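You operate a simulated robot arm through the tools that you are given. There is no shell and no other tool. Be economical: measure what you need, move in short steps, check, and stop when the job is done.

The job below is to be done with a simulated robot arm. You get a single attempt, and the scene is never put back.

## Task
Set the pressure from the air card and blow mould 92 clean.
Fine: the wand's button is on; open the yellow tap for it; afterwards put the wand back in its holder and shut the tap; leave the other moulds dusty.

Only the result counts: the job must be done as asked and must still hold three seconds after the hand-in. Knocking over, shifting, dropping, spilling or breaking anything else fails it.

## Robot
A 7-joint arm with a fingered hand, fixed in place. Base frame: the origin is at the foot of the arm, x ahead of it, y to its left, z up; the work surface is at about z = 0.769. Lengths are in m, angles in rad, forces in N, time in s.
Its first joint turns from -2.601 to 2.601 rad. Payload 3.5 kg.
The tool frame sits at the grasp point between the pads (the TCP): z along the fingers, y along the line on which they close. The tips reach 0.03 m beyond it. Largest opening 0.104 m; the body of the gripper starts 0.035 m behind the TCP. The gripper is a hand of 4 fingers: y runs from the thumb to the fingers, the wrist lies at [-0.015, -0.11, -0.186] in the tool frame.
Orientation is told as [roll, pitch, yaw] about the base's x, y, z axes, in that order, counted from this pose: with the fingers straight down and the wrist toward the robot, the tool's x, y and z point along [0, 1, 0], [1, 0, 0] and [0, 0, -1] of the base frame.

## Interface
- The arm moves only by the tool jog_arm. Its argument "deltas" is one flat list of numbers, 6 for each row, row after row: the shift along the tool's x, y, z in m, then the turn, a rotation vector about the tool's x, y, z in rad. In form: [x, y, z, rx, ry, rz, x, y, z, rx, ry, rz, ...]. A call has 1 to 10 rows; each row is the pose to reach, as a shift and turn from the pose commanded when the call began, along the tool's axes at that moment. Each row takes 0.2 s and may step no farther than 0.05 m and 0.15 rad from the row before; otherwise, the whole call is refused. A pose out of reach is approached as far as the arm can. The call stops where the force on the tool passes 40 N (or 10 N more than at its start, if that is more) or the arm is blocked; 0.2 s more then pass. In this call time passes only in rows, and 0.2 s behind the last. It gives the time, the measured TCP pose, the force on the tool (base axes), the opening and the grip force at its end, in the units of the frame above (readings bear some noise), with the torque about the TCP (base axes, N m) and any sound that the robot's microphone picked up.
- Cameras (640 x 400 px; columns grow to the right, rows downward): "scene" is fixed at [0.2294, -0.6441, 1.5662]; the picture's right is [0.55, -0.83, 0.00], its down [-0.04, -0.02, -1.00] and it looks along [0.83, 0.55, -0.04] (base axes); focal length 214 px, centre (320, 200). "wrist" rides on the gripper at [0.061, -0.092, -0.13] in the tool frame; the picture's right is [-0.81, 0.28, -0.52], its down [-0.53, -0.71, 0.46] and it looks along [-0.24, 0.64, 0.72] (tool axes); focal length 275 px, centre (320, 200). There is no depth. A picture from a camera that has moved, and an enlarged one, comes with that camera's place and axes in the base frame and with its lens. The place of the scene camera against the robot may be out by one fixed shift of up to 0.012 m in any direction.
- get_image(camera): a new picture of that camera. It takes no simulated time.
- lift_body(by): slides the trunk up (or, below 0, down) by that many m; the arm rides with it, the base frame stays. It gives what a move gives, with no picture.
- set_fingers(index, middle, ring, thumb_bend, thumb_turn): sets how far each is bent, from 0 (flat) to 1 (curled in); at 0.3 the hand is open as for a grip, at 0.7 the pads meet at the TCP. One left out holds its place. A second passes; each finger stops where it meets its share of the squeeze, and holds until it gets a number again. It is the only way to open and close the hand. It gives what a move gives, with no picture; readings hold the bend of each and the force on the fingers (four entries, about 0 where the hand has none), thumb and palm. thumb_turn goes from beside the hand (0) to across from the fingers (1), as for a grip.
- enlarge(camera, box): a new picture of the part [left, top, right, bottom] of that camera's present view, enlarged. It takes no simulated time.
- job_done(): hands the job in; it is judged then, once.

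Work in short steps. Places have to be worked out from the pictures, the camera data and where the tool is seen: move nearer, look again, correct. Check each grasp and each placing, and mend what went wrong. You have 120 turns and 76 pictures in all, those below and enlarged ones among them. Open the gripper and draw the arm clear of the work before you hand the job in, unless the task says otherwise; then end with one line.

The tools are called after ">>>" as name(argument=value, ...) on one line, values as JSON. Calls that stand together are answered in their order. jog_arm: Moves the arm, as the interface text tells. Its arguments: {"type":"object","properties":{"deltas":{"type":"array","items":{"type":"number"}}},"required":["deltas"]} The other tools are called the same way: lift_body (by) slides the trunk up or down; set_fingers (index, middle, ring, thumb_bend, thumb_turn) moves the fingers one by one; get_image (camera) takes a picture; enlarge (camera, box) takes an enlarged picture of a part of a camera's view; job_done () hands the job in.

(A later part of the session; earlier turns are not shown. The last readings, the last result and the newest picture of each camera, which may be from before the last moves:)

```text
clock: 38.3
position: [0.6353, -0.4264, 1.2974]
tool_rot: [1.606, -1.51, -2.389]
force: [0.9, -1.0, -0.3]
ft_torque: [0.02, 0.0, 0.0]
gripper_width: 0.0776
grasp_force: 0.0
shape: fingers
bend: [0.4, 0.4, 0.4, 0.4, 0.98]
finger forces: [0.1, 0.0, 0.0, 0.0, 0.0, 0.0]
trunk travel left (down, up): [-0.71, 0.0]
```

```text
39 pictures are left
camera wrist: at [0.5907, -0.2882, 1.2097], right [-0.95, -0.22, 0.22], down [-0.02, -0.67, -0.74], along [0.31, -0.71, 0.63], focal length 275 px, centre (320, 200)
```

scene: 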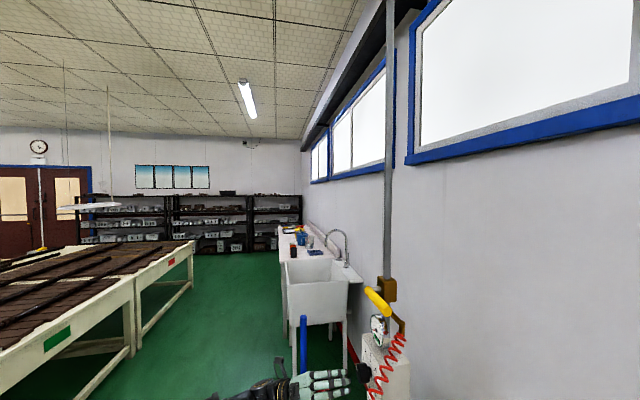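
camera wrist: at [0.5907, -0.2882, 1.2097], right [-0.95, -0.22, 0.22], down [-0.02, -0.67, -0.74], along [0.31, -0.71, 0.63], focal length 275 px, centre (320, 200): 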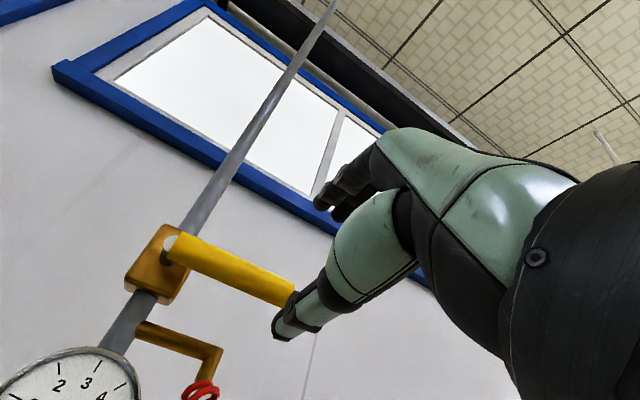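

>>> jog_arm(deltas=[0, 0.001, 0.04, 0, 0, 0, 0, 0.001, 0.086, 0, 0, 0])

>>> set_fingers(index=0.55, middle=0.55, ring=0.55, thumb_bend=0.55)

>>> get_image(camera="wrist")

```text
clock: 38.9
position: [0.7001, -0.485, 1.3002]
tool_rot: [1.555, -1.503, -2.347]
force: [0.6, 0.1, 0.2]
ft_torque: [0.02, -0.02, 0.01]
gripper_width: 0.0774
grasp_force: 0.1
shape: fingers
bend: [0.4, 0.4, 0.4, 0.4, 0.98]
finger forces: [0.0, 0.0, 0.0, 0.0, 0.0, 0.1]
out of reach, approached as far as the arm can: row 2
trunk travel left (down, up): [-0.71, 0.0]
```

```text
clock: 39.9
position: [0.6982, -0.4833, 1.3008]
tool_rot: [1.56, -1.503, -2.354]
force: [-0.6, 0.1, 0.1]
ft_torque: [0.02, 0.01, -0.01]
gripper_width: 0.0397
grasp_force: 0.1
shape: fingers
bend: [0.55, 0.55, 0.55, 0.55, 0.98]
finger forces: [0.0, 0.0, 0.0, 0.0, 0.0, 0.0]
trunk travel left (down, up): [-0.71, 0.0]
```

```text
38 pictures are left
camera wrist: at [0.6557, -0.3446, 1.2134], right [-0.95, -0.21, 0.22], down [-0.02, -0.66, -0.75], along [0.31, -0.72, 0.63], focal length 275 px, centre (320, 200)
```

wrist: 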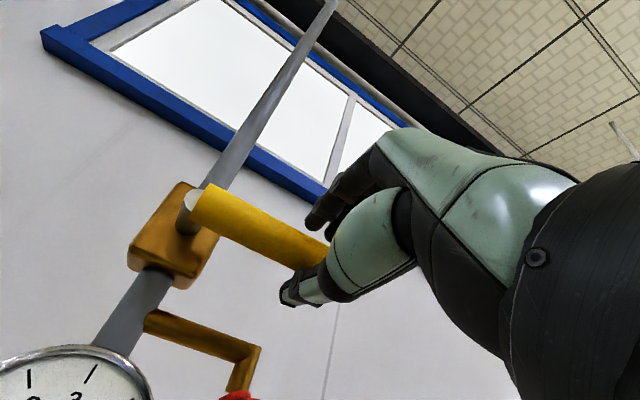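

The lever is caged between thumb and fingers. I'll try turning it downward along the arc and watch the force.

>>> jog_arm(deltas=[0, -0.012, 0, 0, 0, 0.14, 0.002, -0.0238, 0, 0, 0, 0.28, 0.0056, -0.0353, 0, 0, 0, 0.42])

>>> get_image(camera="wrist")

```text
clock: 40.7
position: [0.703, -0.4756, 1.2746]
tool_rot: [1.612, -1.101, -2.392]
force: [8.9, -5.4, 33.2]
ft_torque: [-1.11, 0.44, 0.38]
gripper_width: 0.0486
grasp_force: 15.6
shape: fingers
bend: [0.48, 0.47, 0.42, 0.55, 0.98]
finger forces: [7.1, 12.2, 11.4, 0.0, 0.0, 0.1]
trunk travel left (down, up): [-0.71, 0.0]
stopped in row 3: the force on the tool passed its limit at 43 N (the readings are from after the stop); the commanded pose is now the measured one
```

```text
37 pictures are left
camera wrist: at [0.6803, -0.3176, 1.2182], right [-0.96, -0.24, -0.13], down [0.23, -0.44, -0.87], along [0.15, -0.87, 0.48], focal length 275 px, centre (320, 200)
```

wrist: 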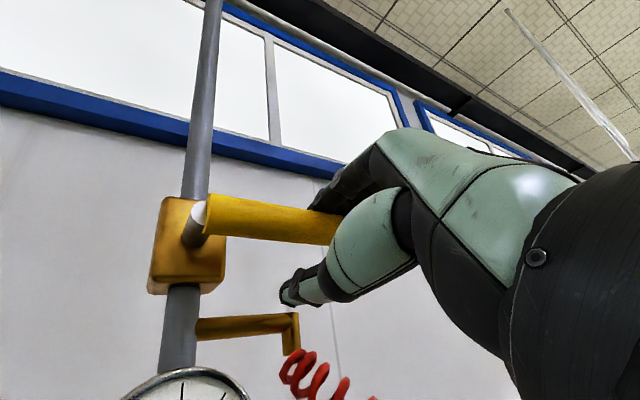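

The lever doesn't go down (33 N, no motion), so it opens upward. I'll open the fingers wide, level the hand, and push up from below with the thumb.

>>> set_fingers(index=0.15, middle=0.15, ring=0.15, thumb_bend=0.5)

>>> jog_arm(deltas=[0.005, 0.005, 0, 0, 0, -0.12, 0.01, 0.012, 0, 0, 0, -0.24, 0.015, 0.018, 0, 0, 0, -0.36, 0.018, 0.0244, 0, 0, 0, -0.46])

>>> get_image(camera="wrist")

```text
clock: 41.7
position: [0.7048, -0.4782, 1.2693]
tool_rot: [1.592, -1.1, -2.373]
force: [-0.8, -0.3, 0.7]
ft_torque: [0.0, -0.02, 0.02]
gripper_width: 0.0993
grasp_force: 0.1
shape: fingers
bend: [0.15, 0.15, 0.15, 0.5, 0.98]
finger forces: [0.1, 0.0, 0.0, 0.0, 0.1, 0.0]
trunk travel left (down, up): [-0.71, 0.0]
```

```text
clock: 42.7
position: [0.7142, -0.4663, 1.3021]
tool_rot: [1.751, -1.552, -2.549]
force: [0.4, -0.6, 0.6]
ft_torque: [-0.01, -0.02, -0.02]
gripper_width: 0.0991
grasp_force: 0.1
shape: fingers
bend: [0.15, 0.15, 0.15, 0.5, 0.98]
finger forces: [0.0, 0.0, 0.0, 0.1, 0.0, 0.0]
out of reach, approached as far as the arm can: row 4
trunk travel left (down, up): [-0.71, 0.0]
```

```text
36 pictures are left
camera wrist: at [0.6688, -0.3293, 1.2107], right [-0.95, -0.2, 0.26], down [-0.05, -0.69, -0.72], along [0.32, -0.7, 0.64], focal length 275 px, centre (320, 200)
```

wrist: 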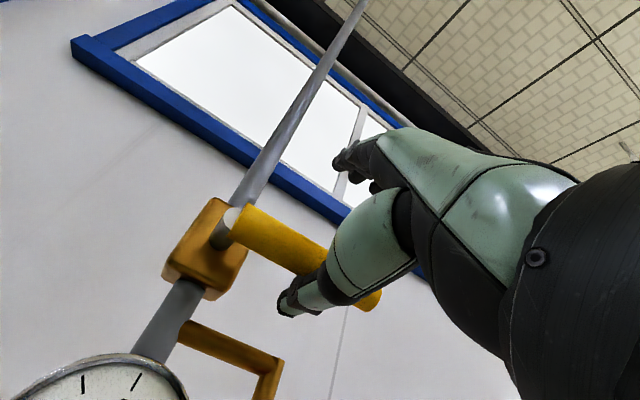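

>>> jog_arm(deltas=[0, 0.016, 0.003, 0, 0, 0, 0, 0.031, 0.003, 0, 0, 0, -0.001, 0.046, 0.003, 0, 0, 0, 0.005, 0.06, 0.003, 0, 0, 0])

>>> get_image(camera="wrist")

```text
clock: 43.7
position: [0.7185, -0.4649, 1.3598]
tool_rot: [2.307, -1.559, -3.091]
force: [1.0, -0.3, -3.1]
ft_torque: [0.0, 0.06, 0.01]
gripper_width: 0.1044
grasp_force: 1.4
shape: fingers
bend: [0.15, 0.15, 0.15, 0.47, 0.97]
finger forces: [0.0, 0.0, 0.0, 0.1, 2.1, 0.0]
out of reach, approached as far as the arm can: row 1
trunk travel left (down, up): [-0.71, 0.0]
```

```text
35 pictures are left
camera wrist: at [0.6708, -0.3301, 1.2693], right [-0.94, -0.21, 0.26], down [-0.04, -0.7, -0.71], along [0.33, -0.68, 0.65], focal length 275 px, centre (320, 200)
```

wrist: 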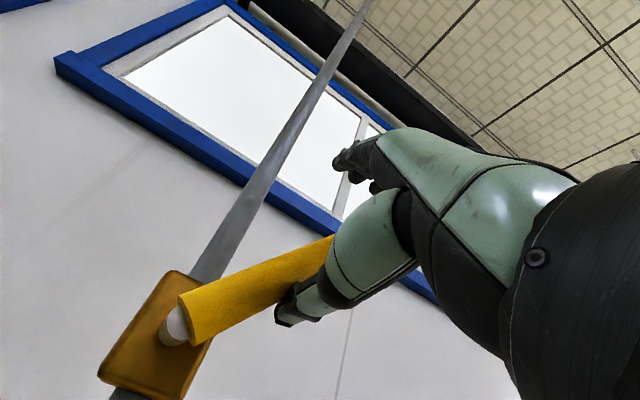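

The lever is rising with the thumb. I'll continue along the arc to vertical.

>>> jog_arm(deltas=[0.008, 0.013, 0.002, 0, 0, 0, 0.02, 0.022, 0.002, 0, 0, 0, 0.034, 0.029, 0.002, 0, 0, 0, 0.044, 0.031, 0.002, 0, 0, 0])

>>> get_image(camera="wrist")

>>> enlarge(camera="scene", box=[330, 220, 450, 400])

```text
clock: 44.7
position: [0.7489, -0.4376, 1.3938]
tool_rot: [2.253, -1.556, -3.037]
force: [-7.5, -7.9, -4.8]
ft_torque: [-0.26, 0.32, -0.17]
gripper_width: 0.1068
grasp_force: 4.8
shape: fingers
bend: [0.15, 0.15, 0.15, 0.45, 1.0]
finger forces: [0.1, 0.0, 0.0, 0.1, 10.6, 0.0]
trunk travel left (down, up): [-0.71, 0.0]
```

```text
34 pictures are left
camera wrist: at [0.7019, -0.3025, 1.3013], right [-0.94, -0.21, 0.26], down [-0.04, -0.7, -0.72], along [0.33, -0.69, 0.65], focal length 275 px, centre (320, 200)
```

wrist: 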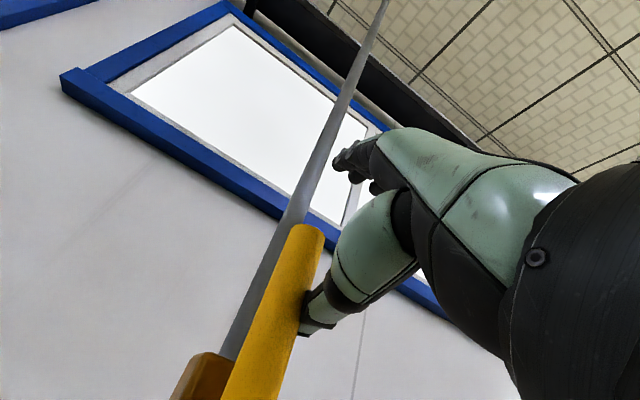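

```text
2.22 times, centred on (390, 310) of scene
camera zoom: at [0.2294, -0.6441, 1.5662], right [0.55, -0.83, 0.0], down [-0.04, -0.02, -1.0], along [0.83, 0.55, -0.04], focal length 477 px, centre (164, -44)
```

zoom: 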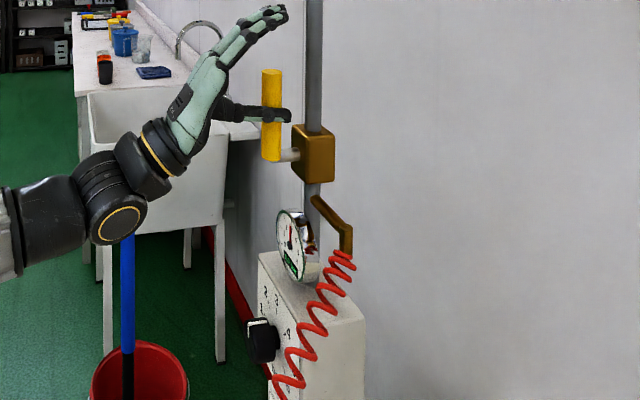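

The lever is vertical and the gauge has moved. I'll read it.

>>> enlarge(camera="scene", box=[360, 305, 400, 335])

```text
13.33 times, centred on (380, 320) of scene
camera zoom: at [0.2294, -0.6441, 1.5662], right [0.55, -0.83, 0.0], down [-0.04, -0.02, -1.0], along [0.83, 0.55, -0.04], focal length 2860 px, centre (-480, -1400)
```

zoom: 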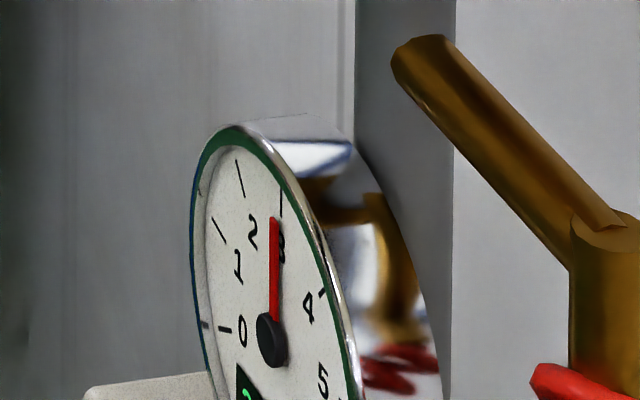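

>>> enlarge(camera="scene", box=[360, 320, 400, 350])

```text
13.33 times, centred on (380, 335) of scene
camera zoom: at [0.2294, -0.6441, 1.5662], right [0.55, -0.83, 0.0], down [-0.04, -0.02, -1.0], along [0.83, 0.55, -0.04], focal length 2860 px, centre (-480, -1600)
```

zoom: 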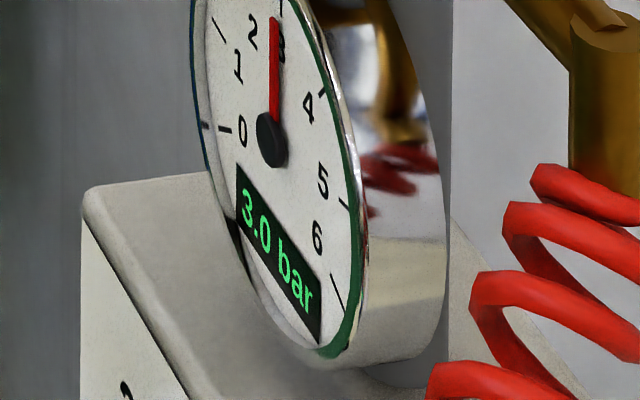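

The gauge reads 3.0 bar with the tap fully open. Now I'll retract and tilt the hand back down towards the wand to look at it.

>>> jog_arm(deltas=[-0.003, 0, -0.05, 0, 0, 0, -0.003, 0, -0.1, 0, 0, 0, -0.02, -0.01, -0.115, 0.145, 0, 0, -0.04, -0.02, -0.13, 0.29, 0, 0, -0.06, -0.04, -0.145, 0.435, 0, 0, -0.08, -0.06, -0.16, 0.58, 0, 0, -0.1, -0.08, -0.175, 0.725, 0, 0, -0.12, -0.1, -0.19, 0.87, 0, 0, -0.135, -0.12, -0.2, 1.015, 0, 0, -0.142, -0.144, -0.21, 1.16, 0, 0])

>>> set_fingers(index=0.3, middle=0.3, ring=0.3, thumb_bend=0.3, thumb_turn=1.0)

>>> get_image(camera="wrist")

```text
clock: 46.9
position: [0.5045, -0.3881, 1.2445]
tool_rot: [0.014, -0.419, -0.789]
force: [-0.4, -0.5, 0.1]
ft_torque: [0.01, 0.0, 0.0]
gripper_width: 0.0997
grasp_force: 0.1
shape: fingers
bend: [0.15, 0.15, 0.15, 0.5, 0.98]
finger forces: [0.0, 0.0, 0.0, 0.0, 0.1, 0.0]
trunk travel left (down, up): [-0.71, 0.0]
```

```text
clock: 47.9
position: [0.504, -0.3875, 1.2454]
tool_rot: [0.013, -0.421, -0.79]
force: [0.4, -0.4, 0.3]
ft_torque: [-0.05, 0.01, 0.0]
gripper_width: 0.1033
grasp_force: 0.0
shape: fingers
bend: [0.3, 0.3, 0.3, 0.3, 0.98]
finger forces: [0.0, 0.0, 0.0, 0.0, 0.0, 0.1]
trunk travel left (down, up): [-0.71, 0.0]
```

```text
30 pictures are left
camera wrist: at [0.45, -0.2485, 1.328], right [-0.55, -0.61, 0.58], down [-0.7, -0.04, -0.71], along [0.46, -0.79, -0.4], focal length 275 px, centre (320, 200)
```

wrist: 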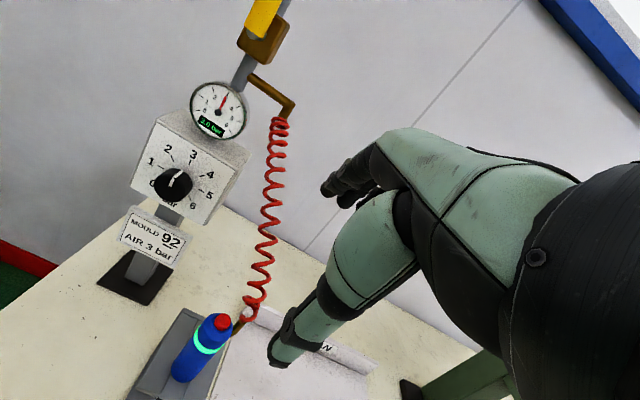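

>>> enlarge(camera="wrist", box=[110, 280, 290, 400])

```text
3.33 times, centred on (200, 340) of wrist
camera zoom: at [0.45, -0.2485, 1.328], right [-0.55, -0.61, 0.58], down [-0.7, -0.04, -0.71], along [0.46, -0.79, -0.4], focal length 918 px, centre (720, -267)
```

zoom: 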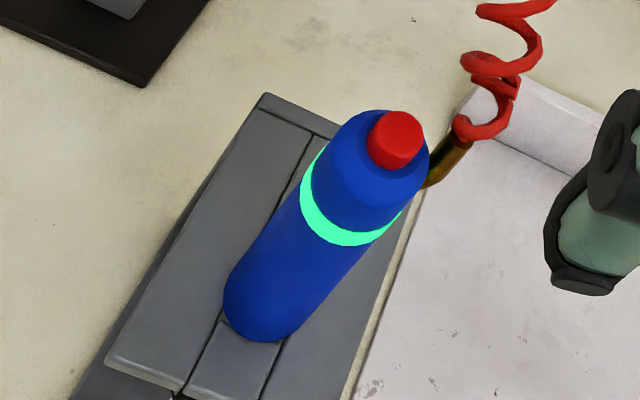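

The wand body spans z≈0.889–1.008 with the button up to 1.018, its axis is near (0.566,-0.449), and the hose fitting points to −y. A top grasp at yaw ≈0 to 0.3, closing along x, avoids the fitting. I'll move above it.

>>> jog_arm(deltas=[0, 0.005, 0.025, 0.066, 0.0275, -0.129, 0, 0.01, 0.05, 0.132, 0.055, -0.258, 0, 0.0145, 0.075, 0.198, 0.0825, -0.387, 0, 0.019, 0.1, 0.265, 0.11, -0.516, 0, 0.024, 0.125, 0.331, 0.1375, -0.645, 0, 0.029, 0.15, 0.397, 0.165, -0.7735])

>>> get_image(camera="wrist")

```text
clock: 49.3
position: [0.5651, -0.4488, 1.1199]
tool_rot: [0.007, -0.01, 0.002]
force: [0.4, 0.2, 0.3]
ft_torque: [-0.02, 0.0, -0.02]
gripper_width: 0.103
grasp_force: 0.0
shape: fingers
bend: [0.3, 0.3, 0.3, 0.3, 0.98]
finger forces: [0.1, 0.0, 0.0, 0.0, 0.0, 0.1]
trunk travel left (down, up): [-0.71, 0.0]
```

```text
28 pictures are left
camera wrist: at [0.4731, -0.3895, 1.2513], right [0.27, -0.81, 0.51], down [-0.71, -0.53, -0.47], along [0.65, -0.24, -0.72], focal length 275 px, centre (320, 200)
```

wrist: 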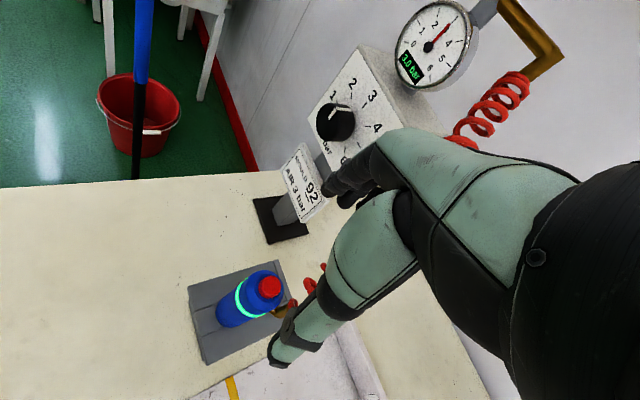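

The wand axis is confirmed at (0.564,-0.451). I'll yaw +0.3 to keep the fingers off the hose, then descend so the palm stays about 10 mm above the button.

>>> jog_arm(deltas=[-0.001, 0, 0, 0, 0, -0.15, -0.002, -0.001, 0.02, 0, 0, -0.3, -0.002, -0.001, 0.06, 0, 0, -0.3, -0.002, -0.001, 0.1, 0, 0, -0.3, -0.002, -0.001, 0.127, 0, 0, -0.3])

>>> get_image(camera="wrist")

```text
clock: 50.5
position: [0.5669, -0.4506, 0.9929]
tool_rot: [0.003, -0.011, 0.302]
force: [0.4, 1.0, 0.5]
ft_torque: [-0.02, -0.01, 0.03]
gripper_width: 0.1028
grasp_force: 0.1
shape: fingers
bend: [0.3, 0.3, 0.3, 0.3, 0.98]
finger forces: [0.0, 0.0, 0.1, 0.1, 0.1, 0.0]
trunk travel left (down, up): [-0.71, 0.0]
```

```text
27 pictures are left
camera wrist: at [0.4609, -0.4204, 1.1231], right [0.5, -0.69, 0.52], down [-0.52, -0.72, -0.46], along [0.69, -0.04, -0.72], focal length 275 px, centre (320, 200)
```

wrist: 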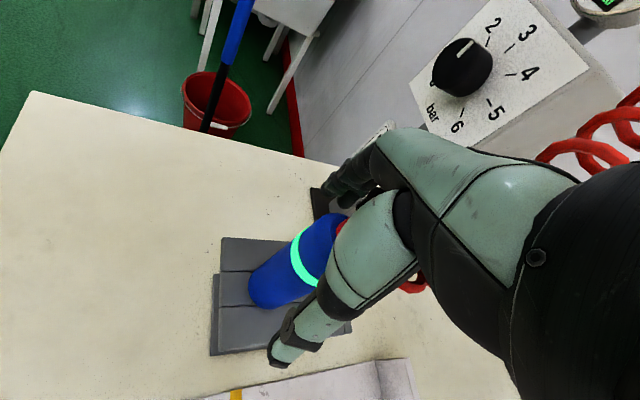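

The wand is between thumb and fingers. I'll close.

>>> set_fingers(index=0.7, middle=0.7, ring=0.7, thumb_bend=0.7)

>>> get_image(camera="wrist")

```text
clock: 51.5
position: [0.5677, -0.4514, 0.9935]
tool_rot: [0.003, -0.009, 0.302]
force: [1.1, -0.4, -0.5]
ft_torque: [-0.04, -0.01, 0.0]
gripper_width: 0.0311
grasp_force: 12.2
shape: fingers
bend: [0.61, 0.63, 0.7, 0.57, 1.0]
finger forces: [5.9, 6.6, 0.0, 0.0, 12.4, 0.0]
trunk travel left (down, up): [-0.71, 0.0]
```

```text
26 pictures are left
camera wrist: at [0.461, -0.4204, 1.1234], right [0.5, -0.7, 0.52], down [-0.52, -0.72, -0.46], along [0.69, -0.04, -0.72], focal length 275 px, centre (320, 200)
```

wrist: 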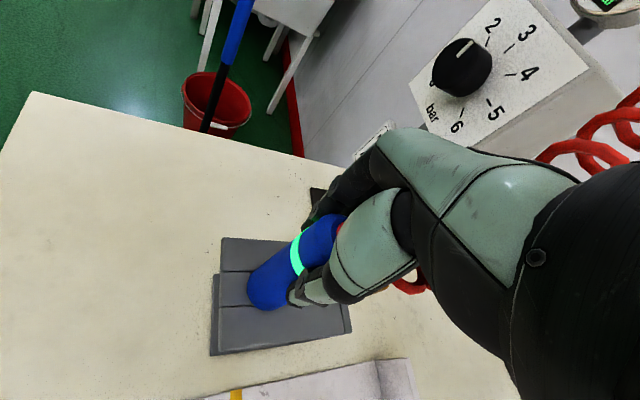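

Gripped with 12 N by index, middle and thumb. I'll note this pose for the return and lift straight up.

>>> jog_arm(deltas=[0, 0, -0.02, 0, 0, 0, 0, 0, -0.05, 0, 0, 0, 0, 0, -0.09, 0, 0, 0, 0, 0, -0.12, 0, 0, 0])

>>> get_image(camera="wrist")

```text
clock: 52.5
position: [0.5646, -0.4513, 1.1156]
tool_rot: [0.002, -0.011, 0.303]
force: [-0.2, -0.1, -2.1]
ft_torque: [0.0, -0.01, -0.02]
gripper_width: 0.031
grasp_force: 12.7
shape: fingers
bend: [0.61, 0.63, 0.7, 0.57, 1.0]
finger forces: [5.9, 6.3, 0.0, 0.0, 12.4, 0.0]
trunk travel left (down, up): [-0.71, 0.0]
```

```text
25 pictures are left
camera wrist: at [0.4585, -0.421, 1.2456], right [0.5, -0.7, 0.52], down [-0.52, -0.72, -0.46], along [0.69, -0.04, -0.72], focal length 275 px, centre (320, 200)
```

wrist: 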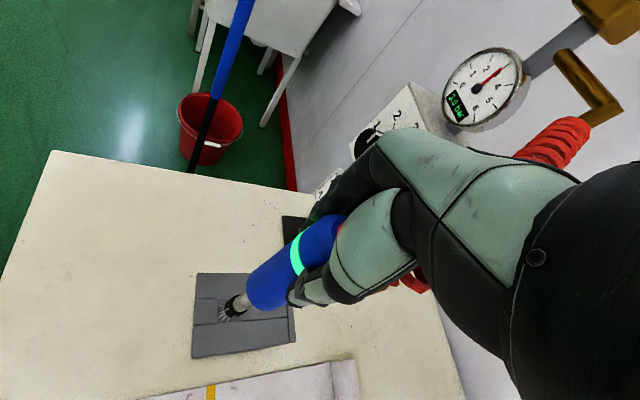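

>>> enlarge(camera="wrist", box=[180, 210, 360, 370])

```text
2.50 times, centred on (270, 290) of wrist
camera zoom: at [0.4585, -0.421, 1.2456], right [0.5, -0.7, 0.52], down [-0.52, -0.72, -0.46], along [0.69, -0.04, -0.72], focal length 688 px, centre (445, -25)
```

zoom: 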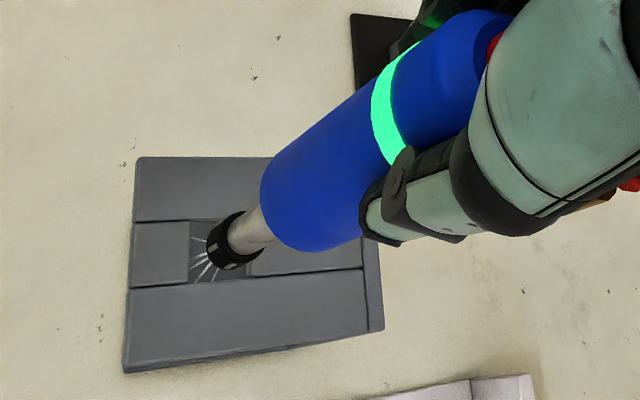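

The nozzle tip is about 0.208 m below the TCP and the jet is on. The holder has a square hole centred near (0.5645,-0.453). I'll carry the wand around over the empty CLEAN half so the jet stays off mould 57.

>>> jog_arm(deltas=[-0.0455, -0.0065, 0, 0, 0, 0, -0.091, -0.013, 0, 0, 0, 0, -0.1364, -0.0194, 0, 0, 0, 0, -0.157, -0.059, 0, 0, 0, 0.075, -0.178, -0.098, 0, 0, 0, 0.15, -0.198, -0.138, 0, 0, 0, 0.225, -0.219, -0.177, 0, 0, 0, 0.3])

>>> get_image(camera="wrist")

```text
clock: 54.1
position: [0.4625, -0.7122, 1.1116]
tool_rot: [0.009, -0.008, 0.003]
force: [0.8, 0.4, -2.1]
ft_torque: [-0.01, -0.02, 0.0]
gripper_width: 0.0312
grasp_force: 13.0
shape: fingers
bend: [0.61, 0.63, 0.7, 0.58, 1.0]
finger forces: [6.2, 6.3, 0.1, 0.1, 12.2, 0.1]
trunk travel left (down, up): [-0.71, 0.0]
```

```text
23 pictures are left
camera wrist: at [0.3687, -0.6523, 1.2418], right [0.27, -0.81, 0.51], down [-0.71, -0.53, -0.47], along [0.65, -0.24, -0.72], focal length 275 px, centre (320, 200)
```

wrist: 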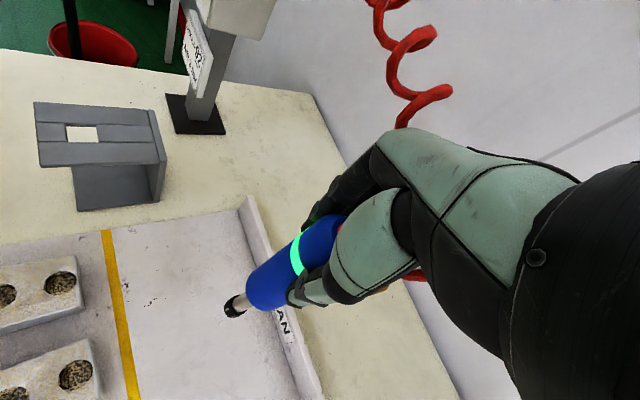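

The tip is right under the TCP. Mould 92's cavities are near (0.358,-0.608), (0.323,-0.575) and (0.286,-0.542). I'll come in along the mould axis and lower to about 4–5 cm above it first.

>>> jog_arm(deltas=[0.035, -0.035, 0, 0, 0, 0, 0.07, -0.07, 0.01, 0, 0, 0, 0.104, -0.1045, 0.03, 0, 0, 0, 0.104, -0.1045, 0.045, 0, 0, 0])

>>> get_image(camera="wrist")

```text
refused: row 2 steps farther than a row can; nothing moved
```

```text
22 pictures are left
camera wrist: at [0.3687, -0.6523, 1.2418], right [0.27, -0.81, 0.51], down [-0.71, -0.53, -0.47], along [0.65, -0.24, -0.72], focal length 275 px, centre (320, 200)
```

wrist: 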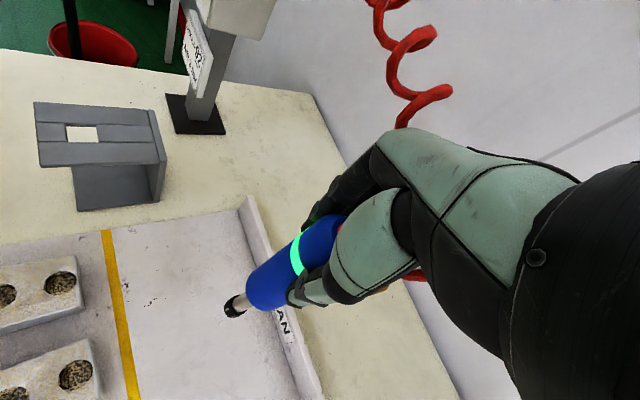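

The step was a little too large, so I'll send smaller steps.

>>> jog_arm(deltas=[0.026, -0.026, 0, 0, 0, 0, 0.052, -0.052, 0.005, 0, 0, 0, 0.078, -0.078, 0.015, 0, 0, 0, 0.104, -0.1045, 0.03, 0, 0, 0, 0.104, -0.1045, 0.045, 0, 0, 0])

>>> get_image(camera="wrist")

```text
clock: 55.3
position: [0.3557, -0.6091, 1.0671]
tool_rot: [0.007, -0.01, 0.001]
force: [0.5, -0.2, -2.0]
ft_torque: [0.01, -0.01, 0.0]
gripper_width: 0.0313
grasp_force: 11.8
shape: fingers
bend: [0.61, 0.63, 0.7, 0.58, 1.0]
finger forces: [6.2, 6.4, 0.1, 0.0, 12.4, 0.0]
trunk travel left (down, up): [-0.71, 0.0]
```

```text
21 pictures are left
camera wrist: at [0.2628, -0.5495, 1.1962], right [0.27, -0.81, 0.51], down [-0.71, -0.53, -0.47], along [0.65, -0.24, -0.72], focal length 275 px, centre (320, 200)
```

wrist: 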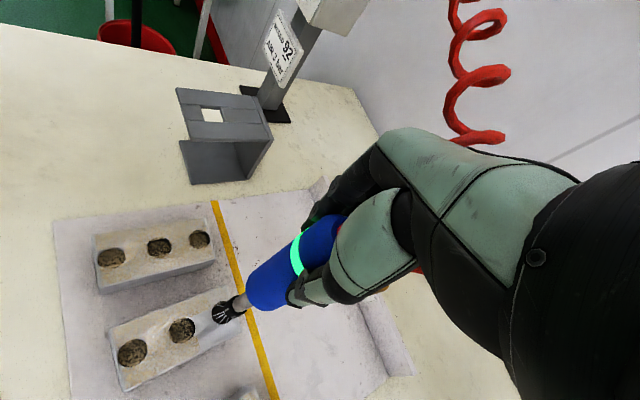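

>>> enlarge(camera="wrist", box=[80, 200, 280, 400])

```text
2.00 times, centred on (180, 300) of wrist
camera zoom: at [0.2628, -0.5495, 1.1962], right [0.27, -0.81, 0.51], down [-0.71, -0.53, -0.47], along [0.65, -0.24, -0.72], focal length 551 px, centre (600, 0)
```

zoom: 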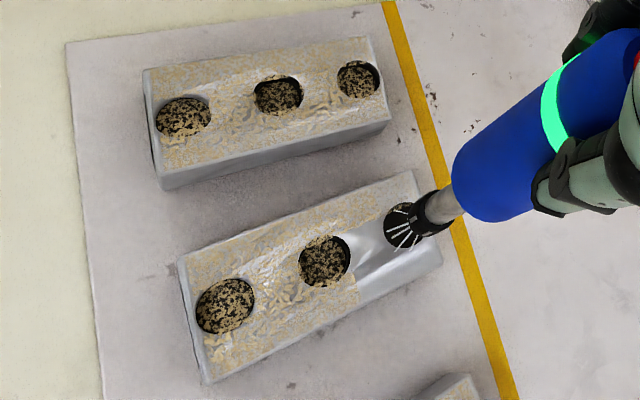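

The jet cleans the surface where it hits. I'll lower 2 cm over cavity 3 and dwell, then check.

>>> jog_arm(deltas=[0, 0, 0.01, 0, 0, 0, 0, 0, 0.02, 0, 0, 0, 0.005, 0.005, 0.02, 0, 0, 0, -0.005, -0.005, 0.02, 0, 0, 0, 0, 0, 0.02, 0, 0, 0, -0.006, 0.006, 0.02, 0, 0, 0, 0.006, -0.006, 0.02, 0, 0, 0, 0, 0, 0.02, 0, 0, 0])

>>> enlarge(camera="wrist", box=[80, 200, 280, 400])

```text
clock: 57.1
position: [0.3572, -0.6078, 1.0461]
tool_rot: [0.008, -0.009, 0.003]
force: [-0.2, -0.8, -1.4]
ft_torque: [0.0, -0.01, 0.01]
gripper_width: 0.031
grasp_force: 12.4
shape: fingers
bend: [0.61, 0.63, 0.7, 0.58, 1.0]
finger forces: [6.2, 6.4, 0.1, 0.0, 12.4, 0.0]
trunk travel left (down, up): [-0.71, 0.0]
```

```text
2.00 times, centred on (180, 300) of wrist
camera zoom: at [0.2653, -0.5488, 1.1764], right [0.27, -0.81, 0.51], down [-0.71, -0.53, -0.47], along [0.65, -0.24, -0.72], focal length 551 px, centre (600, 0)
```

zoom: 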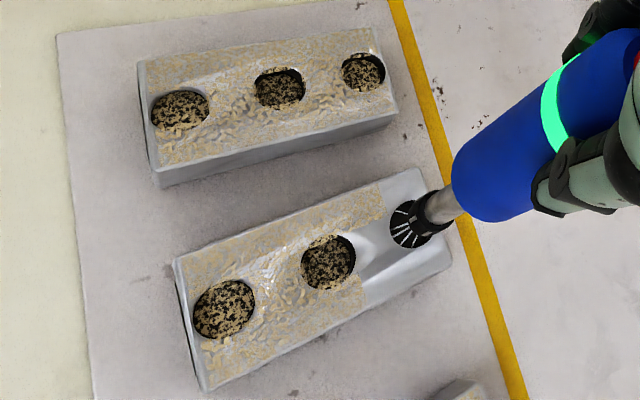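

Cavity 3's third is fully clean. On to cavity 2, the same way.

>>> jog_arm(deltas=[0.015, -0.018, 0, 0, 0, 0, 0.031, -0.037, 0, 0, 0, 0, 0.036, -0.032, 0, 0, 0, 0, 0.026, -0.042, 0, 0, 0, 0, 0.031, -0.037, 0, 0, 0, 0, 0.025, -0.031, 0, 0, 0, 0, 0.037, -0.043, 0, 0, 0, 0, 0.031, -0.037, 0, 0, 0, 0])

>>> jog_arm(deltas=[0.016, -0.018, 0, 0, 0, 0, 0.032, -0.036, 0, 0, 0, 0, 0.037, -0.031, 0, 0, 0, 0, 0.027, -0.041, 0, 0, 0, 0, 0.032, -0.036, 0, 0, 0, 0, 0.026, -0.03, 0, 0, 0, 0, 0.038, -0.042, 0, 0, 0, 0, 0.032, -0.036, 0, 0, 0, 0])

>>> get_image(camera="wrist")

```text
clock: 58.9
position: [0.3224, -0.5764, 1.0442]
tool_rot: [0.006, -0.009, 0.001]
force: [-0.5, 0.5, -0.9]
ft_torque: [0.02, -0.06, -0.04]
gripper_width: 0.0313
grasp_force: 11.9
shape: fingers
bend: [0.61, 0.63, 0.7, 0.58, 1.0]
finger forces: [6.2, 6.4, 0.1, 0.0, 12.3, 0.0]
trunk travel left (down, up): [-0.71, 0.0]
```

```text
clock: 60.7
position: [0.2853, -0.5451, 1.044]
tool_rot: [0.007, -0.009, 0.003]
force: [0.1, -1.1, -1.9]
ft_torque: [0.02, 0.05, 0.0]
gripper_width: 0.0311
grasp_force: 12.2
shape: fingers
bend: [0.61, 0.63, 0.7, 0.58, 1.0]
finger forces: [6.2, 6.5, 0.0, 0.1, 12.2, 0.0]
trunk travel left (down, up): [-0.71, 0.0]
```

```text
18 pictures are left
camera wrist: at [0.193, -0.4852, 1.1749], right [0.27, -0.81, 0.51], down [-0.71, -0.53, -0.47], along [0.65, -0.24, -0.72], focal length 275 px, centre (320, 200)
```

wrist: 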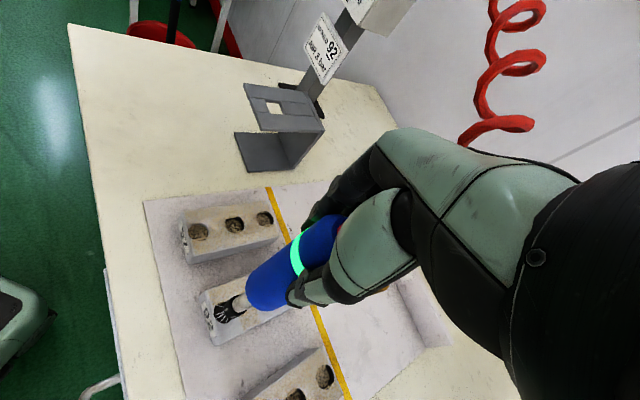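

All three cavities are swept. I'll withdraw back along the mould's axis to the CLEAN side and inspect.

>>> jog_arm(deltas=[-0.024, 0.025, 0, 0, 0, 0, -0.048, 0.05, 0, 0, 0, 0, -0.072, 0.075, 0, 0, 0, 0, -0.096, 0.1, 0, 0, 0, 0, -0.12, 0.125, -0.02, 0, 0, 0, -0.144, 0.15, -0.04, 0, 0, 0, -0.167, 0.175, -0.065, 0, 0, 0])

>>> enlarge(camera="wrist", box=[0, 200, 240, 400])

```text
clock: 62.3
position: [0.4591, -0.7139, 1.112]
tool_rot: [0.008, -0.009, 0.003]
force: [-0.8, -0.5, -2.7]
ft_torque: [0.0, 0.01, 0.01]
gripper_width: 0.031
grasp_force: 12.3
shape: fingers
bend: [0.61, 0.63, 0.7, 0.58, 1.0]
finger forces: [6.2, 6.4, 0.1, 0.0, 12.2, 0.0]
trunk travel left (down, up): [-0.71, 0.0]
```

```text
2.00 times, centred on (120, 300) of wrist
camera zoom: at [0.3673, -0.6537, 1.2415], right [0.27, -0.81, 0.51], down [-0.71, -0.53, -0.47], along [0.65, -0.24, -0.72], focal length 551 px, centre (720, 0)
```

zoom: 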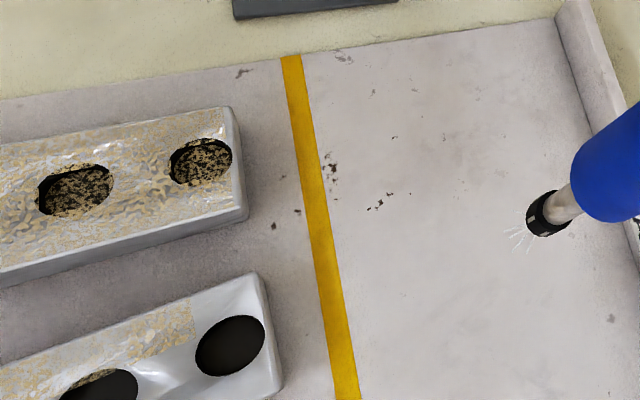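

Cavities 3 and 2 look clean, but some dust remains on the top towards the 57 side. I'll shift for a full view of the mould.

>>> jog_arm(deltas=[0.032, -0.03, 0, 0, 0, 0, 0.06, -0.059, 0, 0, 0, 0])

>>> enlarge(camera="wrist", box=[30, 220, 270, 400])

```text
clock: 62.9
position: [0.4, -0.652, 1.1112]
tool_rot: [0.006, -0.007, 0.001]
force: [0.1, -0.2, -2.6]
ft_torque: [0.03, -0.01, 0.02]
gripper_width: 0.0312
grasp_force: 12.6
shape: fingers
bend: [0.61, 0.63, 0.7, 0.58, 1.0]
finger forces: [6.2, 6.5, 0.0, 0.0, 12.1, 0.1]
trunk travel left (down, up): [-0.71, 0.0]
```

```text
2.22 times, centred on (150, 310) of wrist
camera zoom: at [0.3069, -0.5916, 1.2425], right [0.27, -0.81, 0.51], down [-0.71, -0.53, -0.47], along [0.65, -0.24, -0.72], focal length 612 px, centre (698, -44)
```

zoom: 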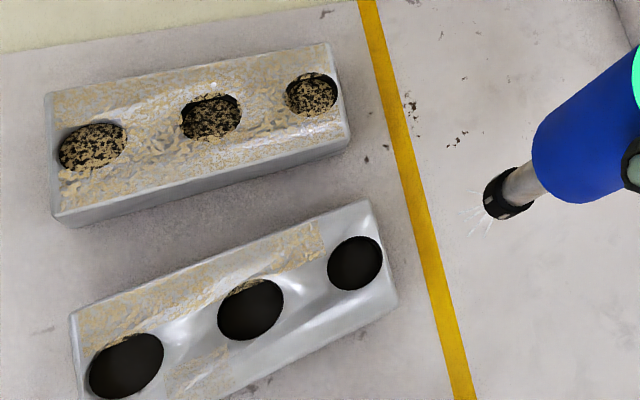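

Dust remains on the strip along mould 92's 57-side edge and on a small patch on the opposite edge between cavities 1 and 2. I'll sweep low along both; mould 57's edge is about 6 cm away.

>>> jog_arm(deltas=[0.03, -0.015, 0.015, 0, 0, 0, 0.055, -0.032, 0.04, 0, 0, 0, 0.073, -0.045, 0.068, 0, 0, 0, 0.073, -0.045, 0.07, 0, 0, 0, 0.08, -0.053, 0.07, 0, 0, 0, 0.088, -0.062, 0.07, 0, 0, 0, 0.095, -0.07, 0.07, 0, 0, 0, 0.102, -0.078, 0.07, 0, 0, 0, 0.102, -0.078, 0.07, 0, 0, 0, 0.109, -0.085, 0.07, 0, 0, 0])

>>> jog_arm(deltas=[0.006, -0.006, 0, 0, 0, 0, 0.012, -0.0125, 0, 0, 0, 0, 0.018, -0.0185, 0, 0, 0, 0, 0.018, -0.0185, 0, 0, 0, 0, -0.002, -0.03, 0, 0, 0, 0, -0.031, -0.024, 0, 0, 0, 0, -0.038, -0.015, 0, 0, 0, 0, -0.031, -0.024, 0, 0, 0, 0, -0.031, -0.024, 0, 0, 0, 0, -0.05, 0, 0, 0, 0, 0])

>>> jog_arm(deltas=[-0.015, 0.015, 0, 0, 0, 0, -0.03, 0.03, 0, 0, 0, 0, -0.045, 0.055, -0.02, 0, 0, 0, -0.059, 0.085, -0.05, 0, 0, 0, -0.059, 0.085, -0.07, 0, 0, 0])

>>> enlarge(camera="wrist", box=[30, 220, 270, 400])

```text
clock: 65.1
position: [0.3151, -0.5422, 1.0392]
tool_rot: [0.007, -0.008, 0.003]
force: [-1.3, -0.3, -1.8]
ft_torque: [0.0, 0.03, 0.01]
gripper_width: 0.0308
grasp_force: 12.0
shape: fingers
bend: [0.61, 0.63, 0.7, 0.58, 1.0]
finger forces: [6.2, 6.6, 0.1, 0.0, 12.0, 0.0]
trunk travel left (down, up): [-0.71, 0.0]
```

```text
clock: 67.3
position: [0.3155, -0.5949, 1.0401]
tool_rot: [0.007, -0.009, 0.002]
force: [-0.1, -0.2, -2.7]
ft_torque: [0.02, 0.0, -0.07]
gripper_width: 0.0314
grasp_force: 12.3
shape: fingers
bend: [0.61, 0.63, 0.7, 0.58, 1.0]
finger forces: [6.3, 6.5, 0.1, 0.0, 12.1, 0.0]
trunk travel left (down, up): [-0.71, 0.0]
```

```text
clock: 68.5
position: [0.4016, -0.6517, 1.1132]
tool_rot: [0.006, -0.009, 0.001]
force: [0.1, 0.0, -1.9]
ft_torque: [-0.01, -0.01, 0.0]
gripper_width: 0.0309
grasp_force: 12.7
shape: fingers
bend: [0.61, 0.63, 0.7, 0.58, 1.0]
finger forces: [6.1, 6.5, 0.0, 0.0, 12.0, 0.0]
trunk travel left (down, up): [-0.71, 0.0]
```

```text
2.22 times, centred on (150, 310) of wrist
camera zoom: at [0.309, -0.5928, 1.2426], right [0.27, -0.81, 0.51], down [-0.71, -0.53, -0.47], along [0.65, -0.24, -0.72], focal length 612 px, centre (698, -44)
```

zoom: 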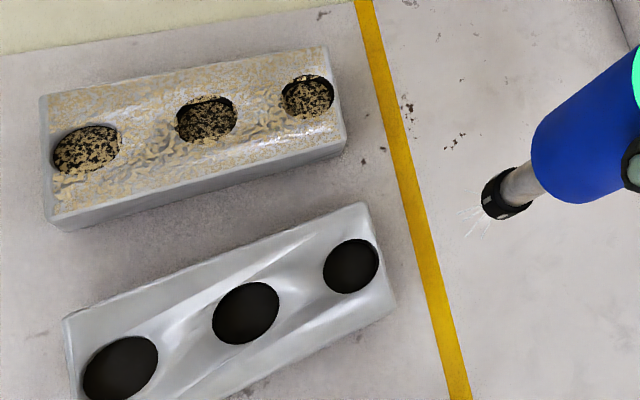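

Mould 92 is completely clean and 57 is still dusty. Now I'll bring the wand back by the same detour, slightly higher, to above the holder.

>>> jog_arm(deltas=[-0.03, 0.03, -0.01, 0, 0, 0, -0.055, 0.055, -0.02, 0, 0, 0, -0.03, 0.09, -0.027, 0, 0, 0, 0, 0.12, -0.027, 0, 0, 0, 0.03, 0.15, -0.027, 0, 0, 0, 0.065, 0.185, -0.027, 0, 0, 0, 0.1, 0.182, -0.027, 0, 0, -0.075, 0.135, 0.176, -0.027, 0, 0, -0.15, 0.17, 0.17, -0.027, 0, 0, -0.225, 0.2, 0.1645, -0.027, 0, 0, -0.3])

>>> enlarge(camera="wrist", box=[180, 210, 360, 370])

```text
clock: 70.7
position: [0.5645, -0.4507, 1.1388]
tool_rot: [0.003, -0.01, 0.302]
force: [0.2, 0.4, -1.1]
ft_torque: [-0.05, -0.01, -0.02]
gripper_width: 0.031
grasp_force: 12.1
shape: fingers
bend: [0.61, 0.63, 0.7, 0.58, 1.0]
finger forces: [6.3, 6.6, 0.0, 0.0, 12.2, 0.1]
trunk travel left (down, up): [-0.71, 0.0]
```

```text
2.50 times, centred on (270, 290) of wrist
camera zoom: at [0.4589, -0.4215, 1.2696], right [0.5, -0.69, 0.52], down [-0.52, -0.72, -0.46], along [0.69, -0.04, -0.72], focal length 688 px, centre (445, -25)
```

zoom: 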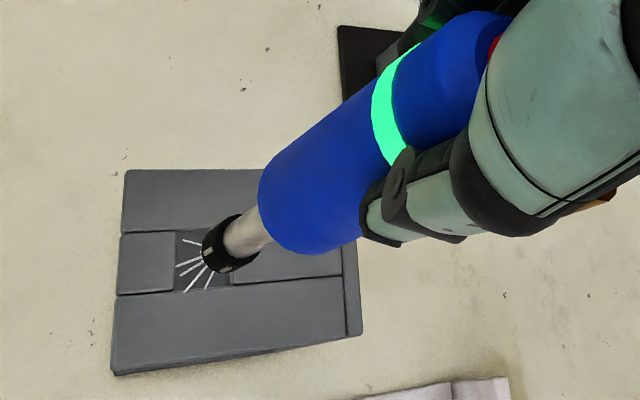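

The alignment matches the picture from the lift. I'll descend vertically.

>>> jog_arm(deltas=[0, 0, 0.025, 0, 0, 0, 0, 0, 0.05, 0, 0, 0, 0, 0, 0.075, 0, 0, 0, 0, 0, 0.1, 0, 0, 0, 0, 0, 0.12, 0, 0, 0, 0, 0, 0.135, 0, 0, 0])

>>> enlarge(camera="wrist", box=[180, 210, 360, 370])

```text
clock: 71.8
position: [0.568, -0.4504, 1.0444]
tool_rot: [-0.001, -0.025, 0.298]
force: [1.1, 1.3, 27.0]
ft_torque: [0.04, 0.21, -0.01]
gripper_width: 0.0316
grasp_force: 22.1
shape: fingers
bend: [0.62, 0.64, 0.7, 0.59, 1.0]
finger forces: [7.3, 6.9, 0.1, 0.1, 17.1, 12.1]
trunk travel left (down, up): [-0.71, 0.0]
heard: click
stopped in row 5: the force on the tool passed its limit at 66 N (the readings are from after the stop); the commanded pose is now the measured one
```

```text
2.50 times, centred on (270, 290) of wrist
camera zoom: at [0.4593, -0.4203, 1.1729], right [0.49, -0.7, 0.52], down [-0.51, -0.72, -0.47], along [0.7, -0.04, -0.71], focal length 688 px, centre (445, -25)
```

zoom: 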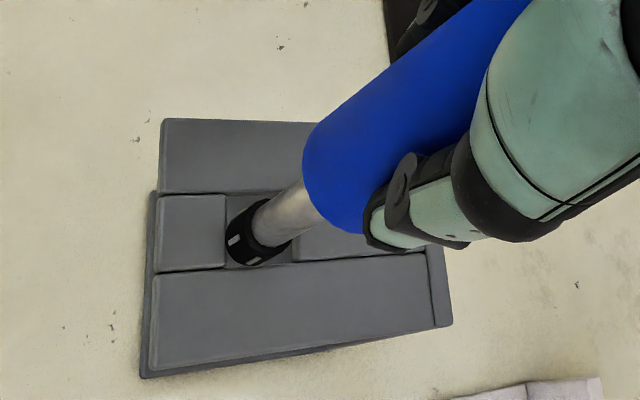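

The nozzle caught the edge of the holder's hole and the wand slid up in the hand. The palm clicked the button, so the ring and jet are off. I'll lift and examine the alignment.

>>> jog_arm(deltas=[0, 0, -0.015, 0, 0, 0, 0, 0, -0.03, 0, 0, 0])

>>> enlarge(camera="wrist", box=[180, 190, 380, 370])

```text
clock: 72.4
position: [0.5668, -0.4514, 1.069]
tool_rot: [0.002, -0.018, 0.3]
force: [-0.2, 0.4, -2.2]
ft_torque: [0.04, -0.01, 0.01]
gripper_width: 0.0315
grasp_force: 15.7
shape: fingers
bend: [0.62, 0.64, 0.7, 0.59, 1.0]
finger forces: [6.3, 6.2, 0.0, 0.1, 14.4, 4.0]
trunk travel left (down, up): [-0.71, 0.0]
```

```text
2.22 times, centred on (280, 280) of wrist
camera zoom: at [0.4596, -0.4214, 1.1992], right [0.49, -0.7, 0.52], down [-0.52, -0.72, -0.47], along [0.7, -0.04, -0.71], focal length 612 px, centre (409, 22)
```

zoom: 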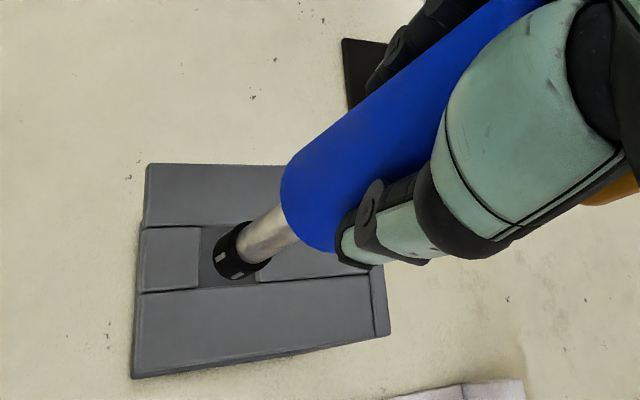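

Rechecking the rays: the wand sits tilted about 4° in the hand, so its tip is about 11 mm off towards −x while the hole is at (0.5655,-0.4535). I'll tilt the hand to bring the wand upright over the hole and check.

>>> jog_arm(deltas=[-0.0016, -0.0018, -0.01, -0.0726, -0.0226, 0])

>>> enlarge(camera="wrist", box=[180, 190, 380, 370])

```text
clock: 72.8
position: [0.5663, -0.4532, 1.0815]
tool_rot: [-0.021, -0.092, 0.303]
force: [0.3, 0.0, -1.7]
ft_torque: [0.01, -0.02, 0.03]
gripper_width: 0.0315
grasp_force: 15.9
shape: fingers
bend: [0.62, 0.64, 0.7, 0.59, 1.0]
finger forces: [6.3, 6.0, 0.1, 0.1, 14.6, 4.1]
trunk travel left (down, up): [-0.71, 0.0]
```

```text
2.22 times, centred on (280, 280) of wrist
camera zoom: at [0.4492, -0.423, 1.2014], right [0.45, -0.7, 0.56], down [-0.48, -0.72, -0.51], along [0.75, -0.04, -0.66], focal length 612 px, centre (409, 22)
```

zoom: 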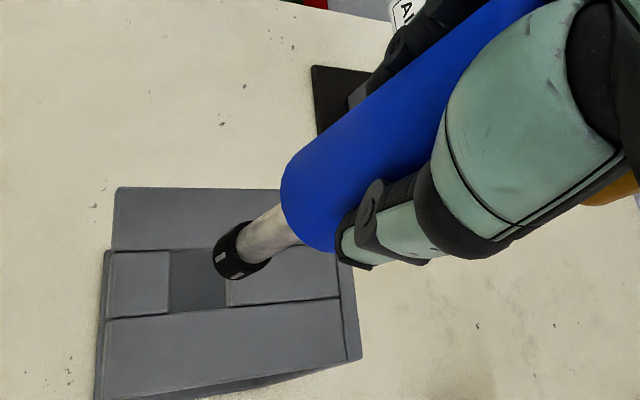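

The tip is now centred over the hole and upright. I'll descend strictly vertically.

>>> jog_arm(deltas=[0.0004, -0.0018, 0.02, 0, 0, 0, 0.0008, -0.0037, 0.04, 0, 0, 0, 0.0012, -0.0053, 0.057, 0, 0, 0, 0.0015, -0.0067, 0.073, 0, 0, 0, 0.0018, -0.0081, 0.088, 0, 0, 0])

>>> enlarge(camera="wrist", box=[180, 190, 380, 370])

```text
clock: 73.5
position: [0.5666, -0.4543, 1.0437]
tool_rot: [-0.022, -0.106, 0.298]
force: [-3.8, 1.9, 29.3]
ft_torque: [-0.09, 0.4, -0.02]
gripper_width: 0.0316
grasp_force: 22.7
shape: fingers
bend: [0.63, 0.64, 0.7, 0.58, 1.0]
finger forces: [6.5, 6.1, 0.1, 0.1, 18.3, 13.4]
trunk travel left (down, up): [-0.71, 0.0]
stopped in row 3: the force on the tool passed its limit at 54 N (the readings are from after the stop); the commanded pose is now the measured one
```

```text
2.22 times, centred on (280, 280) of wrist
camera zoom: at [0.448, -0.4236, 1.1632], right [0.44, -0.7, 0.56], down [-0.47, -0.71, -0.52], along [0.76, -0.04, -0.65], focal length 612 px, centre (409, 22)
```

zoom: 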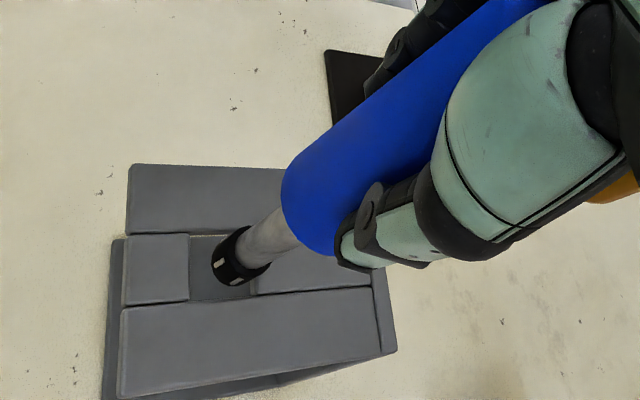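

It blocked again at plate level, with no click this time. The fit is tight, so I'll zoom in to compare the tip with the hole directly.

>>> enlarge(camera="wrist", box=[215, 245, 285, 295])

```text
8.00 times, centred on (250, 270) of wrist
camera zoom: at [0.448, -0.4236, 1.1632], right [0.44, -0.7, 0.56], down [-0.47, -0.71, -0.52], along [0.76, -0.04, -0.65], focal length 2202 px, centre (880, -360)
```

zoom: 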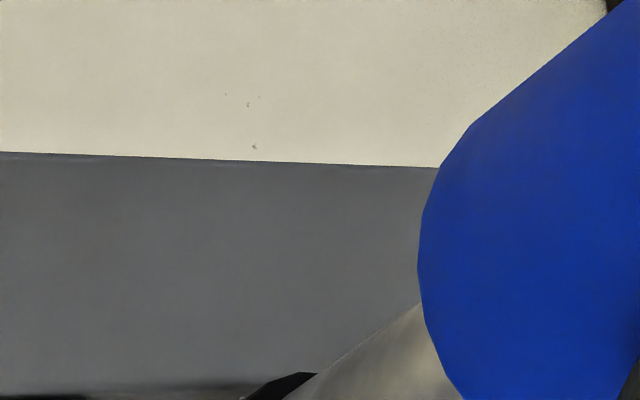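

>>> enlarge(camera="wrist", box=[202, 282, 282, 332])

```text
8.00 times, centred on (242, 307) of wrist
camera zoom: at [0.448, -0.4236, 1.1632], right [0.44, -0.7, 0.56], down [-0.47, -0.71, -0.52], along [0.76, -0.04, -0.65], focal length 2202 px, centre (944, -656)
```

zoom: 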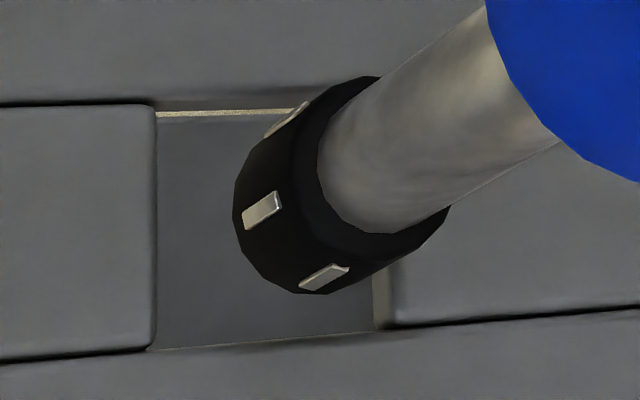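

Now it's clear: the tip overlaps the far (+x) edge by several millimetres. I'll lift slightly, shift (−7.5, +2.5) mm, and descend again.

>>> jog_arm(deltas=[0, 0.001, -0.01, 0, 0, 0, 0.0046, -0.0055, -0.008, 0, 0, 0, 0.0048, -0.0072, 0.008, 0, 0, 0, 0.005, -0.0082, 0.02, 0, 0, 0, 0.0054, -0.0096, 0.035, 0, 0, 0, 0.0057, -0.011, 0.05, 0, 0, 0])

>>> enlarge(camera="wrist", box=[170, 250, 300, 350])

```text
clock: 74.3
position: [0.5601, -0.4509, 1.0432]
tool_rot: [-0.026, -0.115, 0.297]
force: [-2.7, -1.1, 27.0]
ft_torque: [0.17, 0.63, 0.02]
gripper_width: 0.0314
grasp_force: 22.5
shape: fingers
bend: [0.63, 0.65, 0.7, 0.58, 1.0]
finger forces: [6.5, 5.4, 0.1, 0.1, 17.6, 15.4]
trunk travel left (down, up): [-0.71, 0.0]
stopped in row 3: the force on the tool passed its limit at 56 N (the readings are from after the stop); the commanded pose is now the measured one
```

```text
4.00 times, centred on (235, 300) of wrist
camera zoom: at [0.4403, -0.4209, 1.1624], right [0.44, -0.7, 0.57], down [-0.47, -0.71, -0.52], along [0.77, -0.04, -0.64], focal length 1101 px, centre (660, -200)
```

zoom: 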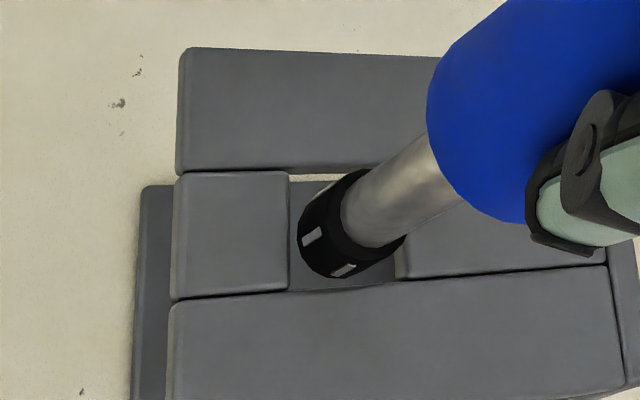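

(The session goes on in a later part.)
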